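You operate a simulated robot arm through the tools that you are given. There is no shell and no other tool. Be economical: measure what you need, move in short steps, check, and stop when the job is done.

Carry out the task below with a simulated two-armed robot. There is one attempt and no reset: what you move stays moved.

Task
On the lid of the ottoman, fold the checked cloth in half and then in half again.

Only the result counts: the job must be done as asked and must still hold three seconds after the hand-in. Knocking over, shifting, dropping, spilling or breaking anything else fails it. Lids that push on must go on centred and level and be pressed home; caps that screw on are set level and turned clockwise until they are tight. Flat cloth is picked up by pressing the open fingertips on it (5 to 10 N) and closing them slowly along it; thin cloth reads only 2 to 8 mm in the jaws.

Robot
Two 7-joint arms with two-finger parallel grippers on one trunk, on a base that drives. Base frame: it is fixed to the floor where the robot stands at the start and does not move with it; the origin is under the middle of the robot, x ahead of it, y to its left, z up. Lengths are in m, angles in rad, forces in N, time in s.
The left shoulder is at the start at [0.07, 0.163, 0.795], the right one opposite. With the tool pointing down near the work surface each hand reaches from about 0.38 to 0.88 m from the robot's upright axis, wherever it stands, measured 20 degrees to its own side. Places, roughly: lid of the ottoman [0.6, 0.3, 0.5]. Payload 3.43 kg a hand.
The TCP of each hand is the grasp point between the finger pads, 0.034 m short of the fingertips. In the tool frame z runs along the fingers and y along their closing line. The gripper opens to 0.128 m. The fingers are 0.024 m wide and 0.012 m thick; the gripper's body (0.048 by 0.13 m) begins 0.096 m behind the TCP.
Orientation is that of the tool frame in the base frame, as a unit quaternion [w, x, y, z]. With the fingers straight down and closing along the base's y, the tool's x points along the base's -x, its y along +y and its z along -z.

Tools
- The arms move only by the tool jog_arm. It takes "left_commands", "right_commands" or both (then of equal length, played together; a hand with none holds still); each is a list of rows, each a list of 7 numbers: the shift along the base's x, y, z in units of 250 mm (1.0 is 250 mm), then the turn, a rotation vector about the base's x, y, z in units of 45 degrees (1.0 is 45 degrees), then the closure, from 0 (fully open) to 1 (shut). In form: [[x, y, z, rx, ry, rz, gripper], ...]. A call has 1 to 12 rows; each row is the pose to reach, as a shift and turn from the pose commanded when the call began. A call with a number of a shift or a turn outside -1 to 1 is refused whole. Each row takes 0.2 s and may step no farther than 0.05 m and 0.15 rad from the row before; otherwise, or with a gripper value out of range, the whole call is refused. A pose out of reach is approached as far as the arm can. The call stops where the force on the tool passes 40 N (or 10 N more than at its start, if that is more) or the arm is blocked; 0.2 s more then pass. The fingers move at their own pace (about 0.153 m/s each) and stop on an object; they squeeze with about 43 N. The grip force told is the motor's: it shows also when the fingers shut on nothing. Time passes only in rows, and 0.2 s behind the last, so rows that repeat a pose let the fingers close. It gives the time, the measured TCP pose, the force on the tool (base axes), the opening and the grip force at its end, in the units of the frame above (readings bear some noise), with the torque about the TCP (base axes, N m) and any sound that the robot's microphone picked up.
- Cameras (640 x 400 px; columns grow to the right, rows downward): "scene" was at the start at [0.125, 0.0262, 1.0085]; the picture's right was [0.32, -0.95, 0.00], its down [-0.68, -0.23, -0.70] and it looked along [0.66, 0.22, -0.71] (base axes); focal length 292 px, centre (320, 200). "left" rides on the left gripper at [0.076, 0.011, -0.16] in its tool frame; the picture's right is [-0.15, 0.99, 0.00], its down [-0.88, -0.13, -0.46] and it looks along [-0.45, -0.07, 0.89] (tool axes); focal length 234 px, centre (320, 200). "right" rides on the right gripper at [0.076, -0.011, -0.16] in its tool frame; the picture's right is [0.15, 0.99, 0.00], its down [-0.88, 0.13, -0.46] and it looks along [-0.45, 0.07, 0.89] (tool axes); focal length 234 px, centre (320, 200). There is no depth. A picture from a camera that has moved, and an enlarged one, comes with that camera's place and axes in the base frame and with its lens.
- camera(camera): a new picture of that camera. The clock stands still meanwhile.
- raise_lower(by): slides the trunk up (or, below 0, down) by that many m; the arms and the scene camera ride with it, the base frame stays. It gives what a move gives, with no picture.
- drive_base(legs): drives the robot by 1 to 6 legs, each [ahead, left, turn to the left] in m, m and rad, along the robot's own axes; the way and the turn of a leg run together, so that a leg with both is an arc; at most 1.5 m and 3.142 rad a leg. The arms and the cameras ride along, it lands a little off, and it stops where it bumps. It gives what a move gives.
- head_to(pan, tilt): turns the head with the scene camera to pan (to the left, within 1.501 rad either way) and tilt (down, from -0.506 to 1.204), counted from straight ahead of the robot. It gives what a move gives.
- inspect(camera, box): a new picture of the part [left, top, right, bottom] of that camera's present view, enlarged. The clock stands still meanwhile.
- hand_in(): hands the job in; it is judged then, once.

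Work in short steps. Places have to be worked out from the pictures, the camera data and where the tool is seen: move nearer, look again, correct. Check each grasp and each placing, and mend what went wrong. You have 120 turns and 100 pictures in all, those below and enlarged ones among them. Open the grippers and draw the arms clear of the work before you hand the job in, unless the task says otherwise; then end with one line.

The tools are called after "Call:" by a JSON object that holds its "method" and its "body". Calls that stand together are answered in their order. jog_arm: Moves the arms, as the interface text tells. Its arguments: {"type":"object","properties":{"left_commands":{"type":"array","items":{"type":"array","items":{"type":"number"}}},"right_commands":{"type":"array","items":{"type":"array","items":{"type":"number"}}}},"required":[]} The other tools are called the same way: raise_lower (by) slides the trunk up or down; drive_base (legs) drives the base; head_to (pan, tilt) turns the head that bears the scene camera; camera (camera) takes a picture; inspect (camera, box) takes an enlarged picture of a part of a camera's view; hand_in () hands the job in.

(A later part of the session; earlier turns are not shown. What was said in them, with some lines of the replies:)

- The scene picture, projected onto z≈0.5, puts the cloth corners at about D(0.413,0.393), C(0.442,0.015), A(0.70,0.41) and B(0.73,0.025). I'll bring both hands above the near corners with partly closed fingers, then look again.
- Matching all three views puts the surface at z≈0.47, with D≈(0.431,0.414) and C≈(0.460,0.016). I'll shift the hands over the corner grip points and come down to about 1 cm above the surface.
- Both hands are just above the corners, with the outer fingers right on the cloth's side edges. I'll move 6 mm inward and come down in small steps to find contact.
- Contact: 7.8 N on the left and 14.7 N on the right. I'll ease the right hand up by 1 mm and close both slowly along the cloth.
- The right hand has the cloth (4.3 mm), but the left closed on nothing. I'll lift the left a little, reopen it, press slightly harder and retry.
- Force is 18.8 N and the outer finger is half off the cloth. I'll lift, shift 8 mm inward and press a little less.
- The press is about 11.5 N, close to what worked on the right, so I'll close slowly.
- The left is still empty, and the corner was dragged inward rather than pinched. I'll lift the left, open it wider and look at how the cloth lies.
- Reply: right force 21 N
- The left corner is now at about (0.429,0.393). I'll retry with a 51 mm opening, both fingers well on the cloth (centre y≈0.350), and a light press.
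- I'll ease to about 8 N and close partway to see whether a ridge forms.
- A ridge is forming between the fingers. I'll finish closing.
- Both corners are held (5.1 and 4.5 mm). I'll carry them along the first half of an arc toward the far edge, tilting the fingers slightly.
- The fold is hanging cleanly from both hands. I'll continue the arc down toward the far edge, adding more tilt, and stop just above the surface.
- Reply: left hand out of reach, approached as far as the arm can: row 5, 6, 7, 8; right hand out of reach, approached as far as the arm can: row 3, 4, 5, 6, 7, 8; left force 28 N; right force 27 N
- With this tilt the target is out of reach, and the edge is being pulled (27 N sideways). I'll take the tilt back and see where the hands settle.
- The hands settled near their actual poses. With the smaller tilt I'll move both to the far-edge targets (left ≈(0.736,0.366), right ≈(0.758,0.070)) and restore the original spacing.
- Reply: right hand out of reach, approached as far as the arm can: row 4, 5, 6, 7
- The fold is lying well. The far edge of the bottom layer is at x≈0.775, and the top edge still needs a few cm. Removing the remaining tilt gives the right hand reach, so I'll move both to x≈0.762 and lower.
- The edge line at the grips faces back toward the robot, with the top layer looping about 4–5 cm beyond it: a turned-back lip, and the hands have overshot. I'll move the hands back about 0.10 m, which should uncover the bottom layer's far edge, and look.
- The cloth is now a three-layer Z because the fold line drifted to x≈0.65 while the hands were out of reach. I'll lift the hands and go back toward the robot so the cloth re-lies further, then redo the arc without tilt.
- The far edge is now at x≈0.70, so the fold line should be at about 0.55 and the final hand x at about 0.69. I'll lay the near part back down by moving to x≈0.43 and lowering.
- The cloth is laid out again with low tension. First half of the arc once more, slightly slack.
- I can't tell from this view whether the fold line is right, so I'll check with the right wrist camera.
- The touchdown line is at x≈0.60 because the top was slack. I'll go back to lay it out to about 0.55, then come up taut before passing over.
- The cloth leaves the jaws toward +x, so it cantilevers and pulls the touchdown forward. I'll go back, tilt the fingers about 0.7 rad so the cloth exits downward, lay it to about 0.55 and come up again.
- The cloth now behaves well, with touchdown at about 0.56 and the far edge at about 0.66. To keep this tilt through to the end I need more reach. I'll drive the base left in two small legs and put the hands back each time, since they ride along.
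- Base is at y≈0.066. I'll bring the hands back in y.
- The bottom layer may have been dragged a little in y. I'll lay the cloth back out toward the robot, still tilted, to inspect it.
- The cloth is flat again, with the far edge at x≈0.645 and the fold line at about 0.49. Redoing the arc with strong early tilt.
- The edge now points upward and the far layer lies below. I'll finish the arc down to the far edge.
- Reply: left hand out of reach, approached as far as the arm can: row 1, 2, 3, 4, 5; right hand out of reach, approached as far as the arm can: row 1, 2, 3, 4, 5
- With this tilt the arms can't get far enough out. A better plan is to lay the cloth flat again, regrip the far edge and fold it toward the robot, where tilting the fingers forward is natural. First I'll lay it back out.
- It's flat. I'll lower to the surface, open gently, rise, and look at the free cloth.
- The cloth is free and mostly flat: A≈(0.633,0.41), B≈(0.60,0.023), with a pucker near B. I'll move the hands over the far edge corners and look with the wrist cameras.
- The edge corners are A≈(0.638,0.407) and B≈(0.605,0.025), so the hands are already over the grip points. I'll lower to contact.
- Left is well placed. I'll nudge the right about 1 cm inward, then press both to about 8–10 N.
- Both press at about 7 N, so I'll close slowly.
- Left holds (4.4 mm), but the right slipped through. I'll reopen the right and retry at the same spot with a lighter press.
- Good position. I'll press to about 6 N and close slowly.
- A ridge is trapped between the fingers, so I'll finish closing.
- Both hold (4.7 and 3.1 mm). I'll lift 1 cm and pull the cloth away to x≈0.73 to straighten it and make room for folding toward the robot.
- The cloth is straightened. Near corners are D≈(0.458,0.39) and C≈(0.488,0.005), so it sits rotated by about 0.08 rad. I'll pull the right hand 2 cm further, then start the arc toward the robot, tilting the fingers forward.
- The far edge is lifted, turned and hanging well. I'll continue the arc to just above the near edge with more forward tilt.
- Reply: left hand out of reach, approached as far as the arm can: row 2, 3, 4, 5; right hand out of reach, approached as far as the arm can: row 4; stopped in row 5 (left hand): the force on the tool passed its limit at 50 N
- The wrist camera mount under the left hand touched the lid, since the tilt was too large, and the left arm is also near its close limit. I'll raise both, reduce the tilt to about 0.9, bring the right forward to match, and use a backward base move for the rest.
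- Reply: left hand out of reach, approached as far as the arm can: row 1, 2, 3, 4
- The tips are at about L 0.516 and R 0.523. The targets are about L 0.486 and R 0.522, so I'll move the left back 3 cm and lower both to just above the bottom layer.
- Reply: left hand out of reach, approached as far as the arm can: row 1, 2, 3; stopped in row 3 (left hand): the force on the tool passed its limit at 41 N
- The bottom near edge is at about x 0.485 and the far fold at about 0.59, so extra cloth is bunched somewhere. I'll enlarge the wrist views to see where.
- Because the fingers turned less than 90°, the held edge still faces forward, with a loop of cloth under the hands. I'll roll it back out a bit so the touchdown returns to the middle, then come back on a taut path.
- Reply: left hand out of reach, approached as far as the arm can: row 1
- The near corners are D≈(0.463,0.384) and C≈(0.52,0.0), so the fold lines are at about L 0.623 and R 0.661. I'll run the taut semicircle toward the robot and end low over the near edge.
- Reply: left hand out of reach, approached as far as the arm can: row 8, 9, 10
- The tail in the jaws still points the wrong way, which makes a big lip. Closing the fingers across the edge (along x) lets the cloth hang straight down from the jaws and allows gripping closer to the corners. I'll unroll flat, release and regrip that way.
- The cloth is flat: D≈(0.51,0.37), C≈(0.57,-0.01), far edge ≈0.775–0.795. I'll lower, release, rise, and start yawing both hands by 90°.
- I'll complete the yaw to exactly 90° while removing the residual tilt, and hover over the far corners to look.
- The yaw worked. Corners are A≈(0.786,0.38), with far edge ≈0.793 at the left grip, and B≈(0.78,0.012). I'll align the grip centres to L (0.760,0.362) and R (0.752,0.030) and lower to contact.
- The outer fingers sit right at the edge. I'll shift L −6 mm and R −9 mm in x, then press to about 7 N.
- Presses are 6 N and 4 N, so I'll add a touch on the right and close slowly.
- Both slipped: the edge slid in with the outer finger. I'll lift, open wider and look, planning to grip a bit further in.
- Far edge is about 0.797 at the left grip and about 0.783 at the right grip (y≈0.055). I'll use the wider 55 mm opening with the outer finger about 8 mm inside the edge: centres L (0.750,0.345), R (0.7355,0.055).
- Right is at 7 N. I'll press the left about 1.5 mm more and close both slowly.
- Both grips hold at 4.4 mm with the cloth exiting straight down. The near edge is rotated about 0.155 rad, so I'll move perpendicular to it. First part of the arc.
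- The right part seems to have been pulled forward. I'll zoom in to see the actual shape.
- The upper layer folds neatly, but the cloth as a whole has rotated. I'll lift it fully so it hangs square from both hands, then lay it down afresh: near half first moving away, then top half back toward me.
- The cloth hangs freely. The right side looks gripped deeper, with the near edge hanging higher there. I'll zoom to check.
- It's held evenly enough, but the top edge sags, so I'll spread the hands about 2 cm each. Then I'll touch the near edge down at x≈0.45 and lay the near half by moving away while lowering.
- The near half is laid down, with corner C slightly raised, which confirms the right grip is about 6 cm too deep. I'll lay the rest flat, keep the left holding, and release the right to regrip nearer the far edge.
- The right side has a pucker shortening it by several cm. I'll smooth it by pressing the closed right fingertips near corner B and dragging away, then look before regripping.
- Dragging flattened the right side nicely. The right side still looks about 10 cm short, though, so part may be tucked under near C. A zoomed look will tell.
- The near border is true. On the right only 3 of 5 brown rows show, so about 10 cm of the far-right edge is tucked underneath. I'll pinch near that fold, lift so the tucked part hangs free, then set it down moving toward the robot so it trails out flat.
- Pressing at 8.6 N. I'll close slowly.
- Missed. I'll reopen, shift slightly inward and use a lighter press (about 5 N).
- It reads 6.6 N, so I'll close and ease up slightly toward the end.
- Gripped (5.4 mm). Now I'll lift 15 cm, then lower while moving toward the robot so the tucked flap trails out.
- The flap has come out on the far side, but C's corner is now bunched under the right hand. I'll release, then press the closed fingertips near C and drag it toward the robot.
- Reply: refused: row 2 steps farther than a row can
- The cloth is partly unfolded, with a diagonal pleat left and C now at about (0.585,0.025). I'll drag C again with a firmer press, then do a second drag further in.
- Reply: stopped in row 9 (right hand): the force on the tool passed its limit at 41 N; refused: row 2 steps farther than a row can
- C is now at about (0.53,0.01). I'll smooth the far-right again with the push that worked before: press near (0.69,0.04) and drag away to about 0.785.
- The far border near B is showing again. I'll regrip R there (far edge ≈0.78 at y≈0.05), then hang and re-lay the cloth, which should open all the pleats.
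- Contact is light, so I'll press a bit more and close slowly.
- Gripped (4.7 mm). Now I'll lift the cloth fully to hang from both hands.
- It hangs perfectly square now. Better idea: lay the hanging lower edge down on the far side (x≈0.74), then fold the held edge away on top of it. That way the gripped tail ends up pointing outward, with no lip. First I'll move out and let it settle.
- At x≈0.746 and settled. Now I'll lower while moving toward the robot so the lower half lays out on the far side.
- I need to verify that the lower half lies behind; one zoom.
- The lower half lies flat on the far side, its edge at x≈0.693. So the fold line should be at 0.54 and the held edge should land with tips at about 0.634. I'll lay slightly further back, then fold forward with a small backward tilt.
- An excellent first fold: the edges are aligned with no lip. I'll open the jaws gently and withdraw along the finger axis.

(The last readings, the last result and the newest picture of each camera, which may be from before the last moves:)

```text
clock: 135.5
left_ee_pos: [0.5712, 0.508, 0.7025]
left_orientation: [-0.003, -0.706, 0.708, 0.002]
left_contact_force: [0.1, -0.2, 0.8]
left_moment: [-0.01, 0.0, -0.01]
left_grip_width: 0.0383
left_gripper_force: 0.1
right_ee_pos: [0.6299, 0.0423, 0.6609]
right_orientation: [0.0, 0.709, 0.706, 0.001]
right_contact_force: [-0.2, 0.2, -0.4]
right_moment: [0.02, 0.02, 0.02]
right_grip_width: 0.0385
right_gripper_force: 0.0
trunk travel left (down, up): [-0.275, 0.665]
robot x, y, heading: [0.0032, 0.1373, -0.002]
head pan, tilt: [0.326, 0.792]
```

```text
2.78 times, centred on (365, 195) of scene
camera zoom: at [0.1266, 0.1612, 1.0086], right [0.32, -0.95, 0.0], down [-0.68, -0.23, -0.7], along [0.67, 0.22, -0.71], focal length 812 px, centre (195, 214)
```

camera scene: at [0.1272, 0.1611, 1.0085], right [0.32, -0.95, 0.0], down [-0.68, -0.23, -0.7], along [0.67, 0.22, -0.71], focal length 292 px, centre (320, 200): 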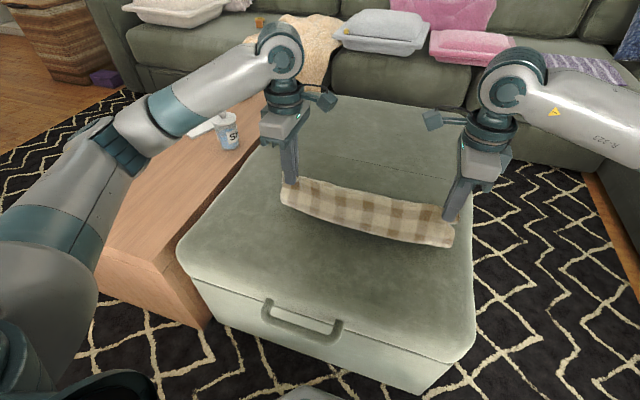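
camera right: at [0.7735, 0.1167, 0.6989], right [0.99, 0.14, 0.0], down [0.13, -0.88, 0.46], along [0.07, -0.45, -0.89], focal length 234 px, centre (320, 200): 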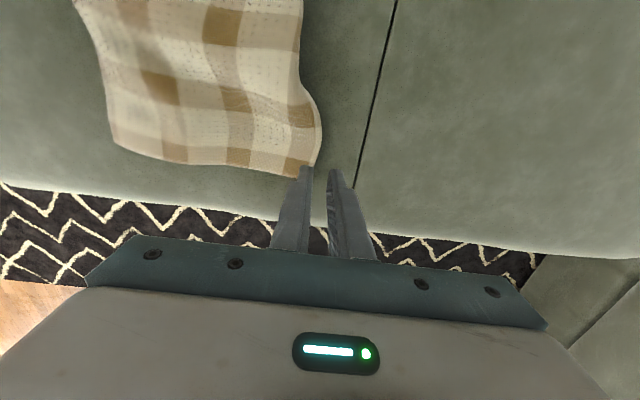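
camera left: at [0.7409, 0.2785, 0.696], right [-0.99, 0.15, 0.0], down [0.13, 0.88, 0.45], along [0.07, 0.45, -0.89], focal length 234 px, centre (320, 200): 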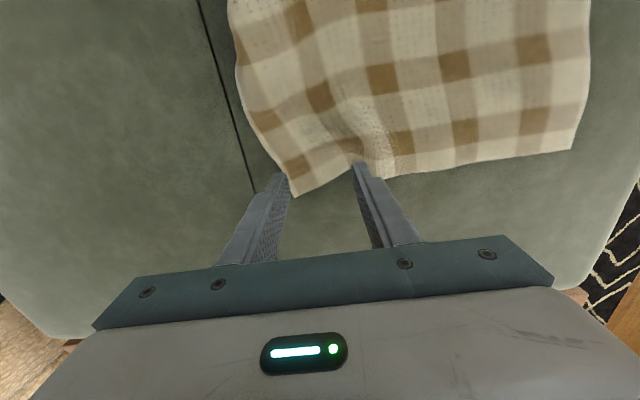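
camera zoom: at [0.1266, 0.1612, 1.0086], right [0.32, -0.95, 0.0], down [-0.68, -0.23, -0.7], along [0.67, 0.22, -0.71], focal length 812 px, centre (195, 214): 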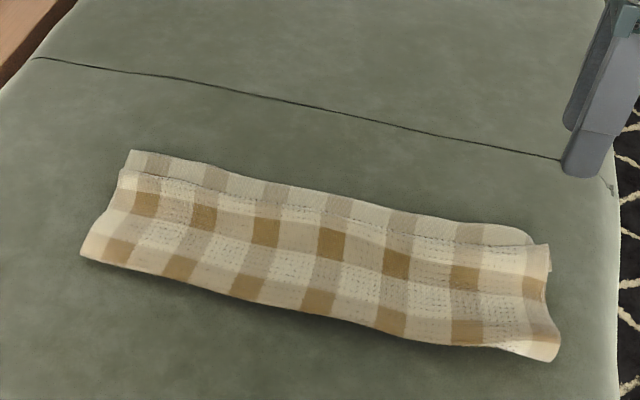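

The first fold is clean, but the top edge sits about 2 cm short of the bottom edge. I'll press closed fingertips on the top layer near both ends and drag it 3–4 cm away to line up.

Call:
{"method": "jog_arm", "body": {"left_commands": [[0.05, -0.11, -0.12, 0, 0, 0, 0.9], [0.1, -0.23, -0.24, 0, 0, 0, 1], [0.16, -0.35, -0.36, 0, 0, 0, 1], [0.22, -0.47, -0.48, 0, 0, 0, 1], [0.256, -0.59, -0.58, 0, 0, 0, 1], [0.256, -0.63, -0.69, 0, 0, 0, 1], [0.256, -0.63, -0.755, 0, 0, 0, 1], [0.256, -0.63, -0.772, 0, 0, 0, 1], [0.3, -0.63, -0.774, 0, 0, 0, 1], [0.35, -0.63, -0.774, 0, 0, 0, 1], [0.4, -0.63, -0.774, 0, 0, 0, 1], [0.4, -0.63, -0.65, 0, 0, 0, 1]], "right_commands": [[0.02, 0.03, -0.1, 0, 0, 0, 0.9], [0.04, 0.06, -0.2, 0, 0, 0, 1], [0.06, 0.11, -0.3, 0, 0, 0, 1], [0.06, 0.11, -0.4, 0, 0, 0, 1], [0.06, 0.11, -0.5, 0, 0, 0, 1], [0.06, 0.11, -0.56, 0, 0, 0, 1], [0.06, 0.11, -0.59, 0, 0, 0, 1], [0.06, 0.11, -0.606, 0, 0, 0, 1], [0.1, 0.11, -0.608, 0, 0, 0, 1], [0.15, 0.11, -0.608, 0, 0, 0, 1], [0.2, 0.11, -0.608, 0, 0, 0, 1], [0.2, 0.11, -0.48, 0, 0, 0, 1]]}}

```text
clock: 138.1
left_ee_pos: [0.6696, 0.3517, 0.537]
left_orientation: [-0.003, -0.707, 0.707, 0.003]
left_contact_force: [-0.4, 0.6, 0.3]
left_moment: [0.02, -0.01, -0.06]
left_grip_width: 0.0003
left_gripper_force: 33.0
right_ee_pos: [0.6808, 0.0687, 0.5381]
right_orientation: [0.0, 0.708, 0.706, 0.0]
right_contact_force: [-0.4, -0.1, 0.7]
right_moment: [0.01, -0.02, 0.01]
right_grip_width: 0.0
right_gripper_force: 32.9
trunk travel left (down, up): [-0.275, 0.665]
robot x, y, heading: [0.0027, 0.1345, -0.003]
head pan, tilt: [0.326, 0.792]
```

Dragged. Now I'll retract the left arm up and out of the way, and start yawing the right hand back while moving it toward the strip's left end.

Call:
{"method": "jog_arm", "body": {"left_commands": [[-0.02, 0.06, 0.12, 0, 0, 0, 0.8], [-0.08, 0.14, 0.22, 0, 0, 0, 0.7], [-0.16, 0.22, 0.3, 0, 0, 0, 0.7], [-0.24, 0.3, 0.38, 0, 0, 0, 0.7], [-0.32, 0.38, 0.46, 0, 0, 0, 0.7], [-0.4, 0.46, 0.54, 0, 0, 0, 0.7], [-0.48, 0.54, 0.62, 0, 0, 0, 0.7], [-0.56, 0.62, 0.7, 0, 0, 0, 0.7], [-0.64, 0.7, 0.76, 0, 0, 0, 0.7], [-0.72, 0.76, 0.8, 0, 0, 0, 0.7]], "right_commands": [[0, 0, 0.1, 0, 0, 0.1, 0.8], [0, 0, 0.2, 0, 0, 0.2, 0.6], [-0.02, 0.05, 0.3, 0, 0, 0.3, 0.56], [-0.04, 0.12, 0.34, 0, 0, 0.4, 0.56], [-0.07, 0.2, 0.34, 0, 0, 0.5, 0.56], [-0.1, 0.28, 0.34, 0, 0, 0.6, 0.56], [-0.13, 0.36, 0.34, 0, 0, 0.7, 0.56], [-0.16, 0.44, 0.34, 0, 0, 0.8, 0.56], [-0.19, 0.52, 0.34, 0, 0, 0.9, 0.56], [-0.22, 0.6, 0.34, 0, 0, 1, 0.56]]}}

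Call:
{"method": "jog_arm", "body": {"right_commands": [[0, 0.08, 0, 0, 0, 0.14, 0.56], [0, 0.18, 0, 0, 0, 0.28, 0.56], [0, 0.28, 0, 0, 0, 0.42, 0.56], [0, 0.38, 0, 0, 0, 0.56, 0.56], [-0.01, 0.48, 0, 0, 0, 0.7, 0.56], [-0.02, 0.58, 0, 0, 0, 0.84, 0.56], [-0.02, 0.66, 0, 0, 0, 1, 0.56]]}}

Call:
{"method": "camera", "body": {"camera": "right"}}

```text
clock: 140.3
left_ee_pos: [0.4901, 0.5432, 0.7403]
left_orientation: [-0.004, -0.707, 0.708, 0.003]
left_contact_force: [0.1, -0.3, -0.1]
left_moment: [0.02, -0.01, -0.01]
left_grip_width: 0.0384
left_gripper_force: 0.2
right_ee_pos: [0.6246, 0.2207, 0.6267]
right_orientation: [0.0, 0.384, 0.923, 0.001]
right_contact_force: [0.0, 0.0, 0.6]
right_moment: [0.01, -0.01, 0.01]
right_grip_width: 0.0562
right_gripper_force: 0.1
trunk travel left (down, up): [-0.275, 0.665]
robot x, y, heading: [0.0039, 0.1359, -0.008]
head pan, tilt: [0.326, 0.792]
```

```text
clock: 141.9
left_ee_pos: [0.4895, 0.5437, 0.7412]
left_orientation: [-0.004, -0.706, 0.708, 0.002]
left_contact_force: [0.1, 0.1, 0.1]
left_moment: [0.02, 0.01, 0.02]
left_grip_width: 0.0386
left_gripper_force: 0.0
right_ee_pos: [0.6217, 0.3846, 0.6244]
right_orientation: [0.0, 0.0, 1.0, 0.0]
right_contact_force: [-0.6, 0.0, -0.9]
right_moment: [0.0, -0.01, -0.03]
right_grip_width: 0.0562
right_gripper_force: 0.1
trunk travel left (down, up): [-0.275, 0.665]
robot x, y, heading: [0.0015, 0.1353, -0.003]
head pan, tilt: [0.326, 0.792]
```

```text
3 pictures are left
camera right: at [0.5448, 0.3737, 0.7849], right [-0.14, 0.99, 0.0], down [0.88, 0.13, 0.45], along [0.45, 0.07, -0.89], focal length 234 px, centre (320, 200)
```

right: 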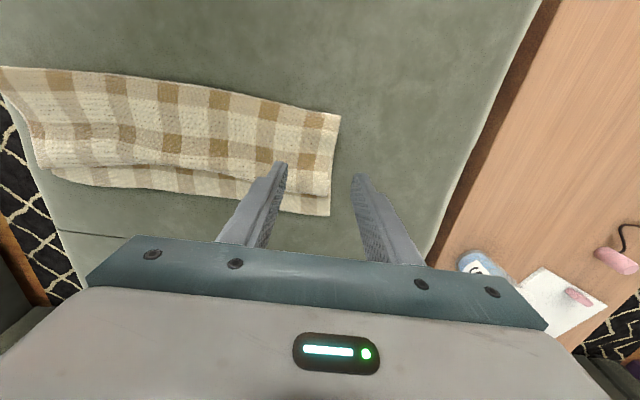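

The strip's left end is at y≈0.41, spanning x≈0.58–0.72. I'll pinch its middle with the outer finger just beyond the edge on the lid, tilted slightly so that finger is lower, so both layers are gathered.

Call:
{"method": "jog_arm", "body": {"right_commands": [[0.04, 0.02, -0.06, -0.05, 0, 0, 0.56], [0.1, 0.024, -0.2, -0.1, 0, 0, 0.56], [0.1, 0.024, -0.34, -0.1, 0, 0, 0.56], [0.1, 0.024, -0.42, -0.1, 0, 0, 0.56], [0.1, 0.024, -0.447, -0.1, 0, 0, 0.56], [0.1, 0.024, -0.458, -0.1, 0, 0, 0.56], [0.1, 0.024, -0.458, -0.1, 0, 0, 0.56]]}}

```text
clock: 143.5
left_ee_pos: [0.4892, 0.5431, 0.7402]
left_orientation: [-0.004, -0.706, 0.708, 0.002]
left_contact_force: [0.5, -0.8, 0.2]
left_moment: [0.03, 0.02, 0.02]
left_grip_width: 0.0384
left_gripper_force: 0.0
right_ee_pos: [0.6454, 0.3532, 0.5296]
right_orientation: [-0.001, 0.002, 0.999, -0.039]
right_contact_force: [-0.9, -0.1, -0.3]
right_moment: [0.0, 0.0, 0.0]
right_grip_width: 0.0563
right_gripper_force: 0.0
right hand out of reach, approached as far as the arm can: row 1, 2, 3, 4, 5, 6, 7
trunk travel left (down, up): [-0.275, 0.665]
robot x, y, heading: [0.0008, 0.1354, -0.001]
head pan, tilt: [0.326, 0.792]
```

The right arm can't quite reach. I'll raise it and drive the base 0.1 m left so it can.

Call:
{"method": "jog_arm", "body": {"right_commands": [[0, 0, 0.1, 0, 0, 0, 0.56], [0, -0.06, 0.2, 0, 0, 0, 0.56]]}}

Call:
{"method": "drive_base", "body": {"legs": [[0, 0.1, 0]]}}

```text
clock: 144.1
left_ee_pos: [0.4895, 0.5423, 0.7403]
left_orientation: [-0.004, -0.707, 0.708, 0.003]
left_contact_force: [0.9, 0.5, 0.3]
left_moment: [-0.02, -0.03, 0.03]
left_grip_width: 0.0386
left_gripper_force: 0.1
right_ee_pos: [0.6469, 0.3397, 0.5804]
right_orientation: [0.0, 0.001, 0.999, -0.04]
right_contact_force: [0.5, 0.5, 0.1]
right_moment: [0.0, -0.03, 0.01]
right_grip_width: 0.0561
right_gripper_force: 0.0
trunk travel left (down, up): [-0.275, 0.665]
robot x, y, heading: [0.0024, 0.1341, 0.002]
head pan, tilt: [0.326, 0.792]
```

```text
clock: 145.3
left_ee_pos: [0.4907, 0.6454, 0.7401]
left_orientation: [0.005, 0.707, -0.707, -0.003]
left_contact_force: [0.6, 0.9, -0.3]
left_moment: [0.0, 0.02, 0.01]
left_grip_width: 0.0381
left_gripper_force: 0.0
right_ee_pos: [0.6474, 0.4419, 0.5803]
right_orientation: [-0.001, 0.001, 0.999, -0.041]
right_contact_force: [-0.2, 0.1, 0.2]
right_moment: [-0.03, 0.0, 0.02]
right_grip_width: 0.0561
right_gripper_force: 0.1
trunk travel left (down, up): [-0.275, 0.665]
robot x, y, heading: [0.0031, 0.2358, 0.002]
head pan, tilt: [0.326, 0.792]
```

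Now R goes to y≈0.389 and down to contact.

Call:
{"method": "jog_arm", "body": {"right_commands": [[0, -0.15, -0.06, 0, 0, 0, 0.56], [0, -0.212, -0.14, 0, 0, 0, 0.56], [0, -0.212, -0.22, 0, 0, 0, 0.56], [0, -0.212, -0.265, 0, 0, 0, 0.56], [0, -0.212, -0.278, 0, 0, 0, 0.56], [0, -0.212, -0.284, 0, 0, 0, 0.56], [0, -0.212, -0.284, 0, 0, 0, 0.56]]}}

```text
clock: 146.9
left_ee_pos: [0.4885, 0.6457, 0.7404]
left_orientation: [-0.003, -0.707, 0.707, 0.002]
left_contact_force: [0.6, -0.4, -0.1]
left_moment: [0.0, 0.01, 0.05]
left_grip_width: 0.0384
left_gripper_force: 0.0
right_ee_pos: [0.6472, 0.3886, 0.5086]
right_orientation: [0.0, 0.001, 0.999, -0.039]
right_contact_force: [0.8, 0.6, 4.7]
right_moment: [-0.13, -0.02, -0.03]
right_grip_width: 0.0562
right_gripper_force: 0.0
trunk travel left (down, up): [-0.275, 0.665]
robot x, y, heading: [0.0029, 0.2383, -0.001]
head pan, tilt: [0.326, 0.792]
```

Contact is 4.7 N, mostly on the inner finger. I'll press 1.5 mm more and close slowly.

Call:
{"method": "jog_arm", "body": {"right_commands": [[0, 0, -0.006, 0, 0, 0, 0.56], [0, 0, -0.006, 0, 0, 0, 0.6], [0, 0, -0.006, 0, 0, 0, 0.64], [0, 0, -0.006, 0, 0, 0, 0.68], [0, 0, -0.006, 0, 0, 0, 0.72], [0, 0, -0.006, 0, 0, 0, 0.76], [0, 0, -0.006, 0, 0, 0, 0.79], [0, 0, -0.006, 0, 0, 0, 0.82], [0, 0, -0.005, 0, 0, 0, 0.85], [0, 0, -0.004, 0, 0, 0, 0.88], [0, 0, -0.004, 0, 0, 0, 0.92], [0, 0, -0.004, 0, 0, 0, 1]]}}

Call:
{"method": "jog_arm", "body": {"right_commands": [[0, 0, 0, 0, 0, 0, 1], [0, 0, 0, 0, 0, 0, 1]]}}

```text
clock: 149.5
left_ee_pos: [0.4886, 0.6444, 0.7419]
left_orientation: [-0.002, -0.707, 0.707, 0.003]
left_contact_force: [-0.4, -0.1, -0.6]
left_moment: [-0.05, -0.01, -0.03]
left_grip_width: 0.0381
left_gripper_force: 0.0
right_ee_pos: [0.6465, 0.3869, 0.508]
right_orientation: [0.0, 0.003, 0.999, -0.039]
right_contact_force: [1.3, -10.4, 16.9]
right_moment: [-0.49, -0.18, -0.12]
right_grip_width: 0.0132
right_gripper_force: 42.6
trunk travel left (down, up): [-0.275, 0.665]
robot x, y, heading: [-0.0004, 0.2387, 0.0]
head pan, tilt: [0.326, 0.792]
```

```text
clock: 150.1
left_ee_pos: [0.4891, 0.645, 0.7412]
left_orientation: [0.003, 0.707, -0.707, -0.003]
left_contact_force: [0.2, 0.1, -0.4]
left_moment: [0.04, 0.02, -0.02]
left_grip_width: 0.0385
left_gripper_force: 0.0
right_ee_pos: [0.6459, 0.3865, 0.51]
right_orientation: [0.0, 0.002, 0.999, -0.039]
right_contact_force: [1.4, -9.9, 17.8]
right_moment: [-0.48, -0.2, -0.13]
right_grip_width: 0.0131
right_gripper_force: 42.7
trunk travel left (down, up): [-0.275, 0.665]
robot x, y, heading: [0.0023, 0.2341, -0.002]
head pan, tilt: [0.326, 0.792]
```

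13 mm of plies are in the jaws, so both layers are held. Now I'll carry the end over in an arc toward the right end, tilting the fingers progressively.

Call:
{"method": "jog_arm", "body": {"right_commands": [[0, -0.026, 0.168, 0.1, 0, 0, 1], [0, -0.1, 0.34, 0.23, 0, 0, 1], [0, -0.234, 0.48, 0.36, 0, 0, 1], [0, -0.39, 0.575, 0.51, 0, 0, 1], [0, -0.566, 0.63, 0.67, 0, 0, 1], [0, -0.755, 0.638, 0.83, 0, 0, 1], [0, -0.94, 0.6, 0.99, 0, 0, 1]]}}

Call:
{"method": "camera", "body": {"camera": "scene"}}

```text
clock: 151.7
left_ee_pos: [0.4895, 0.6449, 0.7397]
left_orientation: [0.003, 0.708, -0.706, -0.003]
left_contact_force: [-0.7, 0.3, -0.1]
left_moment: [0.0, -0.01, -0.04]
left_grip_width: 0.0384
left_gripper_force: 0.1
right_ee_pos: [0.6497, 0.1552, 0.6599]
right_orientation: [-0.001, 0.0, 0.939, 0.343]
right_contact_force: [-0.4, -0.3, 0.0]
right_moment: [-0.2, 0.02, 0.0]
right_grip_width: 0.0062
right_gripper_force: 41.1
trunk travel left (down, up): [-0.275, 0.665]
robot x, y, heading: [-0.0013, 0.2363, -0.003]
head pan, tilt: [0.326, 0.792]
```

```text
2 pictures are left
camera scene: at [0.1273, 0.2621, 1.0086], right [0.32, -0.95, 0.0], down [-0.68, -0.23, -0.7], along [0.66, 0.22, -0.71], focal length 292 px, centre (320, 200)
```

scene: 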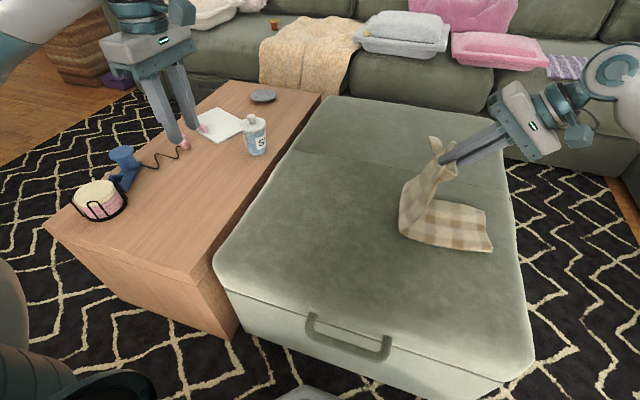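

Both layers came up and the touchdown is at y≈0.21, right in the middle. I'll finish the arc down onto the right end.

Call:
{"method": "jog_arm", "body": {"right_commands": [[0, -0.1, -0.035, 0.06, 0, 0, 1], [0, -0.198, -0.085, 0.13, 0, 0, 1], [0, -0.338, -0.193, 0.13, 0, 0, 1], [0, -0.446, -0.333, 0.13, 0, 0, 1], [0, -0.51, -0.473, 0.13, 0, 0, 1], [0, -0.546, -0.56, 0.13, 0, 0, 1]]}}

```text
clock: 153.1
left_ee_pos: [0.4886, 0.6441, 0.7417]
left_orientation: [0.004, 0.707, -0.707, -0.003]
left_contact_force: [0.4, -0.8, 0.1]
left_moment: [0.02, 0.01, 0.0]
left_grip_width: 0.0384
left_gripper_force: 0.1
right_ee_pos: [0.6482, 0.0163, 0.5212]
right_orientation: [-0.001, 0.001, 0.921, 0.39]
right_contact_force: [-0.5, 1.4, 1.5]
right_moment: [-0.04, -0.01, 0.0]
right_grip_width: 0.0063
right_gripper_force: 40.4
trunk travel left (down, up): [-0.275, 0.665]
robot x, y, heading: [0.0025, 0.2365, -0.003]
head pan, tilt: [0.326, 0.792]
```

The end is over the right edge. I'll lower a bit, open gently, withdraw along the finger axis, and look.

Call:
{"method": "jog_arm", "body": {"right_commands": [[0, 0, -0.03, 0, 0, 0, 1], [0, 0, -0.034, 0, 0, 0, 0.96], [0, 0, -0.034, 0, 0, 0, 0.92], [0, 0, -0.034, 0, 0, 0, 0.86], [0, -0.04, 0.0, 0, 0, 0, 0.84], [0, -0.1, 0.06, 0, 0, 0, 0.84], [0, -0.2, 0.16, 0, 0, 0, 0.84], [0, -0.32, 0.28, 0, 0, 0, 0.84], [-0.02, -0.44, 0.4, 0, 0, 0, 0.84], [-0.06, -0.54, 0.5, 0, 0, 0, 0.84]]}}

Call:
{"method": "inspect", "body": {"camera": "scene", "box": [330, 130, 570, 290]}}

```text
clock: 155.3
left_ee_pos: [0.4892, 0.6447, 0.7402]
left_orientation: [-0.004, -0.707, 0.707, 0.002]
left_contact_force: [-0.8, 0.1, -0.1]
left_moment: [0.01, -0.01, 0.01]
left_grip_width: 0.0385
left_gripper_force: 0.0
right_ee_pos: [0.6329, -0.1202, 0.643]
right_orientation: [-0.001, 0.0, 0.921, 0.39]
right_contact_force: [0.4, 0.2, -0.1]
right_moment: [0.0, 0.01, 0.01]
right_grip_width: 0.0207
right_gripper_force: 0.0
trunk travel left (down, up): [-0.275, 0.665]
robot x, y, heading: [0.0005, 0.236, -0.006]
head pan, tilt: [0.326, 0.792]
```

```text
2.50 times, centred on (450, 210) of scene
camera zoom: at [0.127, 0.2627, 1.0085], right [0.32, -0.95, 0.0], down [-0.68, -0.23, -0.7], along [0.67, 0.22, -0.71], focal length 730 px, centre (-5, 175)
```

zoom: 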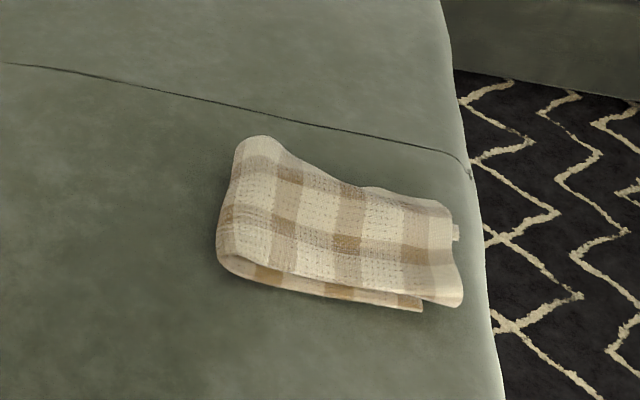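

The cloth lies folded in half twice, a neat quarter-size stack on the lid. I'll open both grippers fully and draw the right arm further clear.

Call:
{"method": "jog_arm", "body": {"left_commands": [[0, 0, 0, 0, 0, 0, 0.3], [0, 0, 0, 0, 0, 0, 0], [0, 0, 0, 0, 0, 0, 0], [0, 0, 0, 0, 0, 0, 0]], "right_commands": [[-0.04, -0.06, 0.08, 0, 0, 0, 0.6], [-0.08, -0.12, 0.16, 0, 0, 0, 0.3], [-0.12, -0.18, 0.22, 0, 0, 0, 0], [-0.12, -0.18, 0.22, 0, 0, 0, 0]]}}

Call:
{"method": "camera", "body": {"camera": "scene"}}

```text
clock: 156.3
left_ee_pos: [0.4892, 0.6441, 0.7407]
left_orientation: [0.004, 0.707, -0.707, -0.002]
left_contact_force: [0.2, 0.1, 1.8]
left_moment: [-0.01, -0.02, -0.02]
left_grip_width: 0.128
left_gripper_force: 0.0
right_ee_pos: [0.6027, -0.164, 0.6971]
right_orientation: [-0.002, 0.0, 0.921, 0.39]
right_contact_force: [-0.2, -0.3, 0.1]
right_moment: [0.03, 0.02, 0.01]
right_grip_width: 0.128
right_gripper_force: 0.0
trunk travel left (down, up): [-0.275, 0.665]
robot x, y, heading: [0.0026, 0.2372, -0.003]
head pan, tilt: [0.326, 0.792]
```

```text
0 pictures are left
camera scene: at [0.1272, 0.2627, 1.0085], right [0.32, -0.95, 0.0], down [-0.68, -0.23, -0.7], along [0.67, 0.22, -0.71], focal length 292 px, centre (320, 200)
```

scene: 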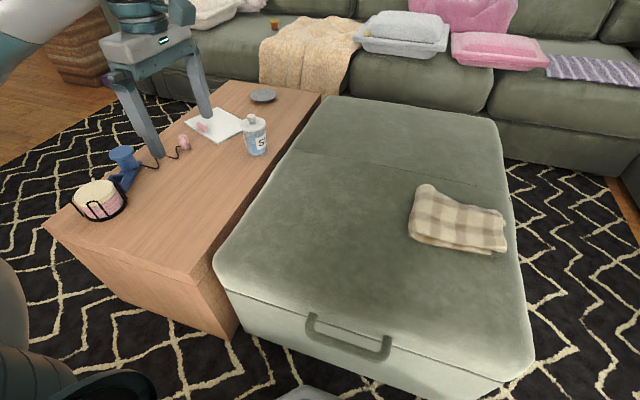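

The stack is stable on the lid, nothing else has moved, and the grippers are open and clear. Handing in.

Call:
{"method": "hand_in", "body": {}}

```text
The job is handed in.
```

The checked cloth is folded in half twice on the ottoman lid and handed in; the layers are off by roughly 2–3 cm along two edges, and nothing else looked moved in the last picture.
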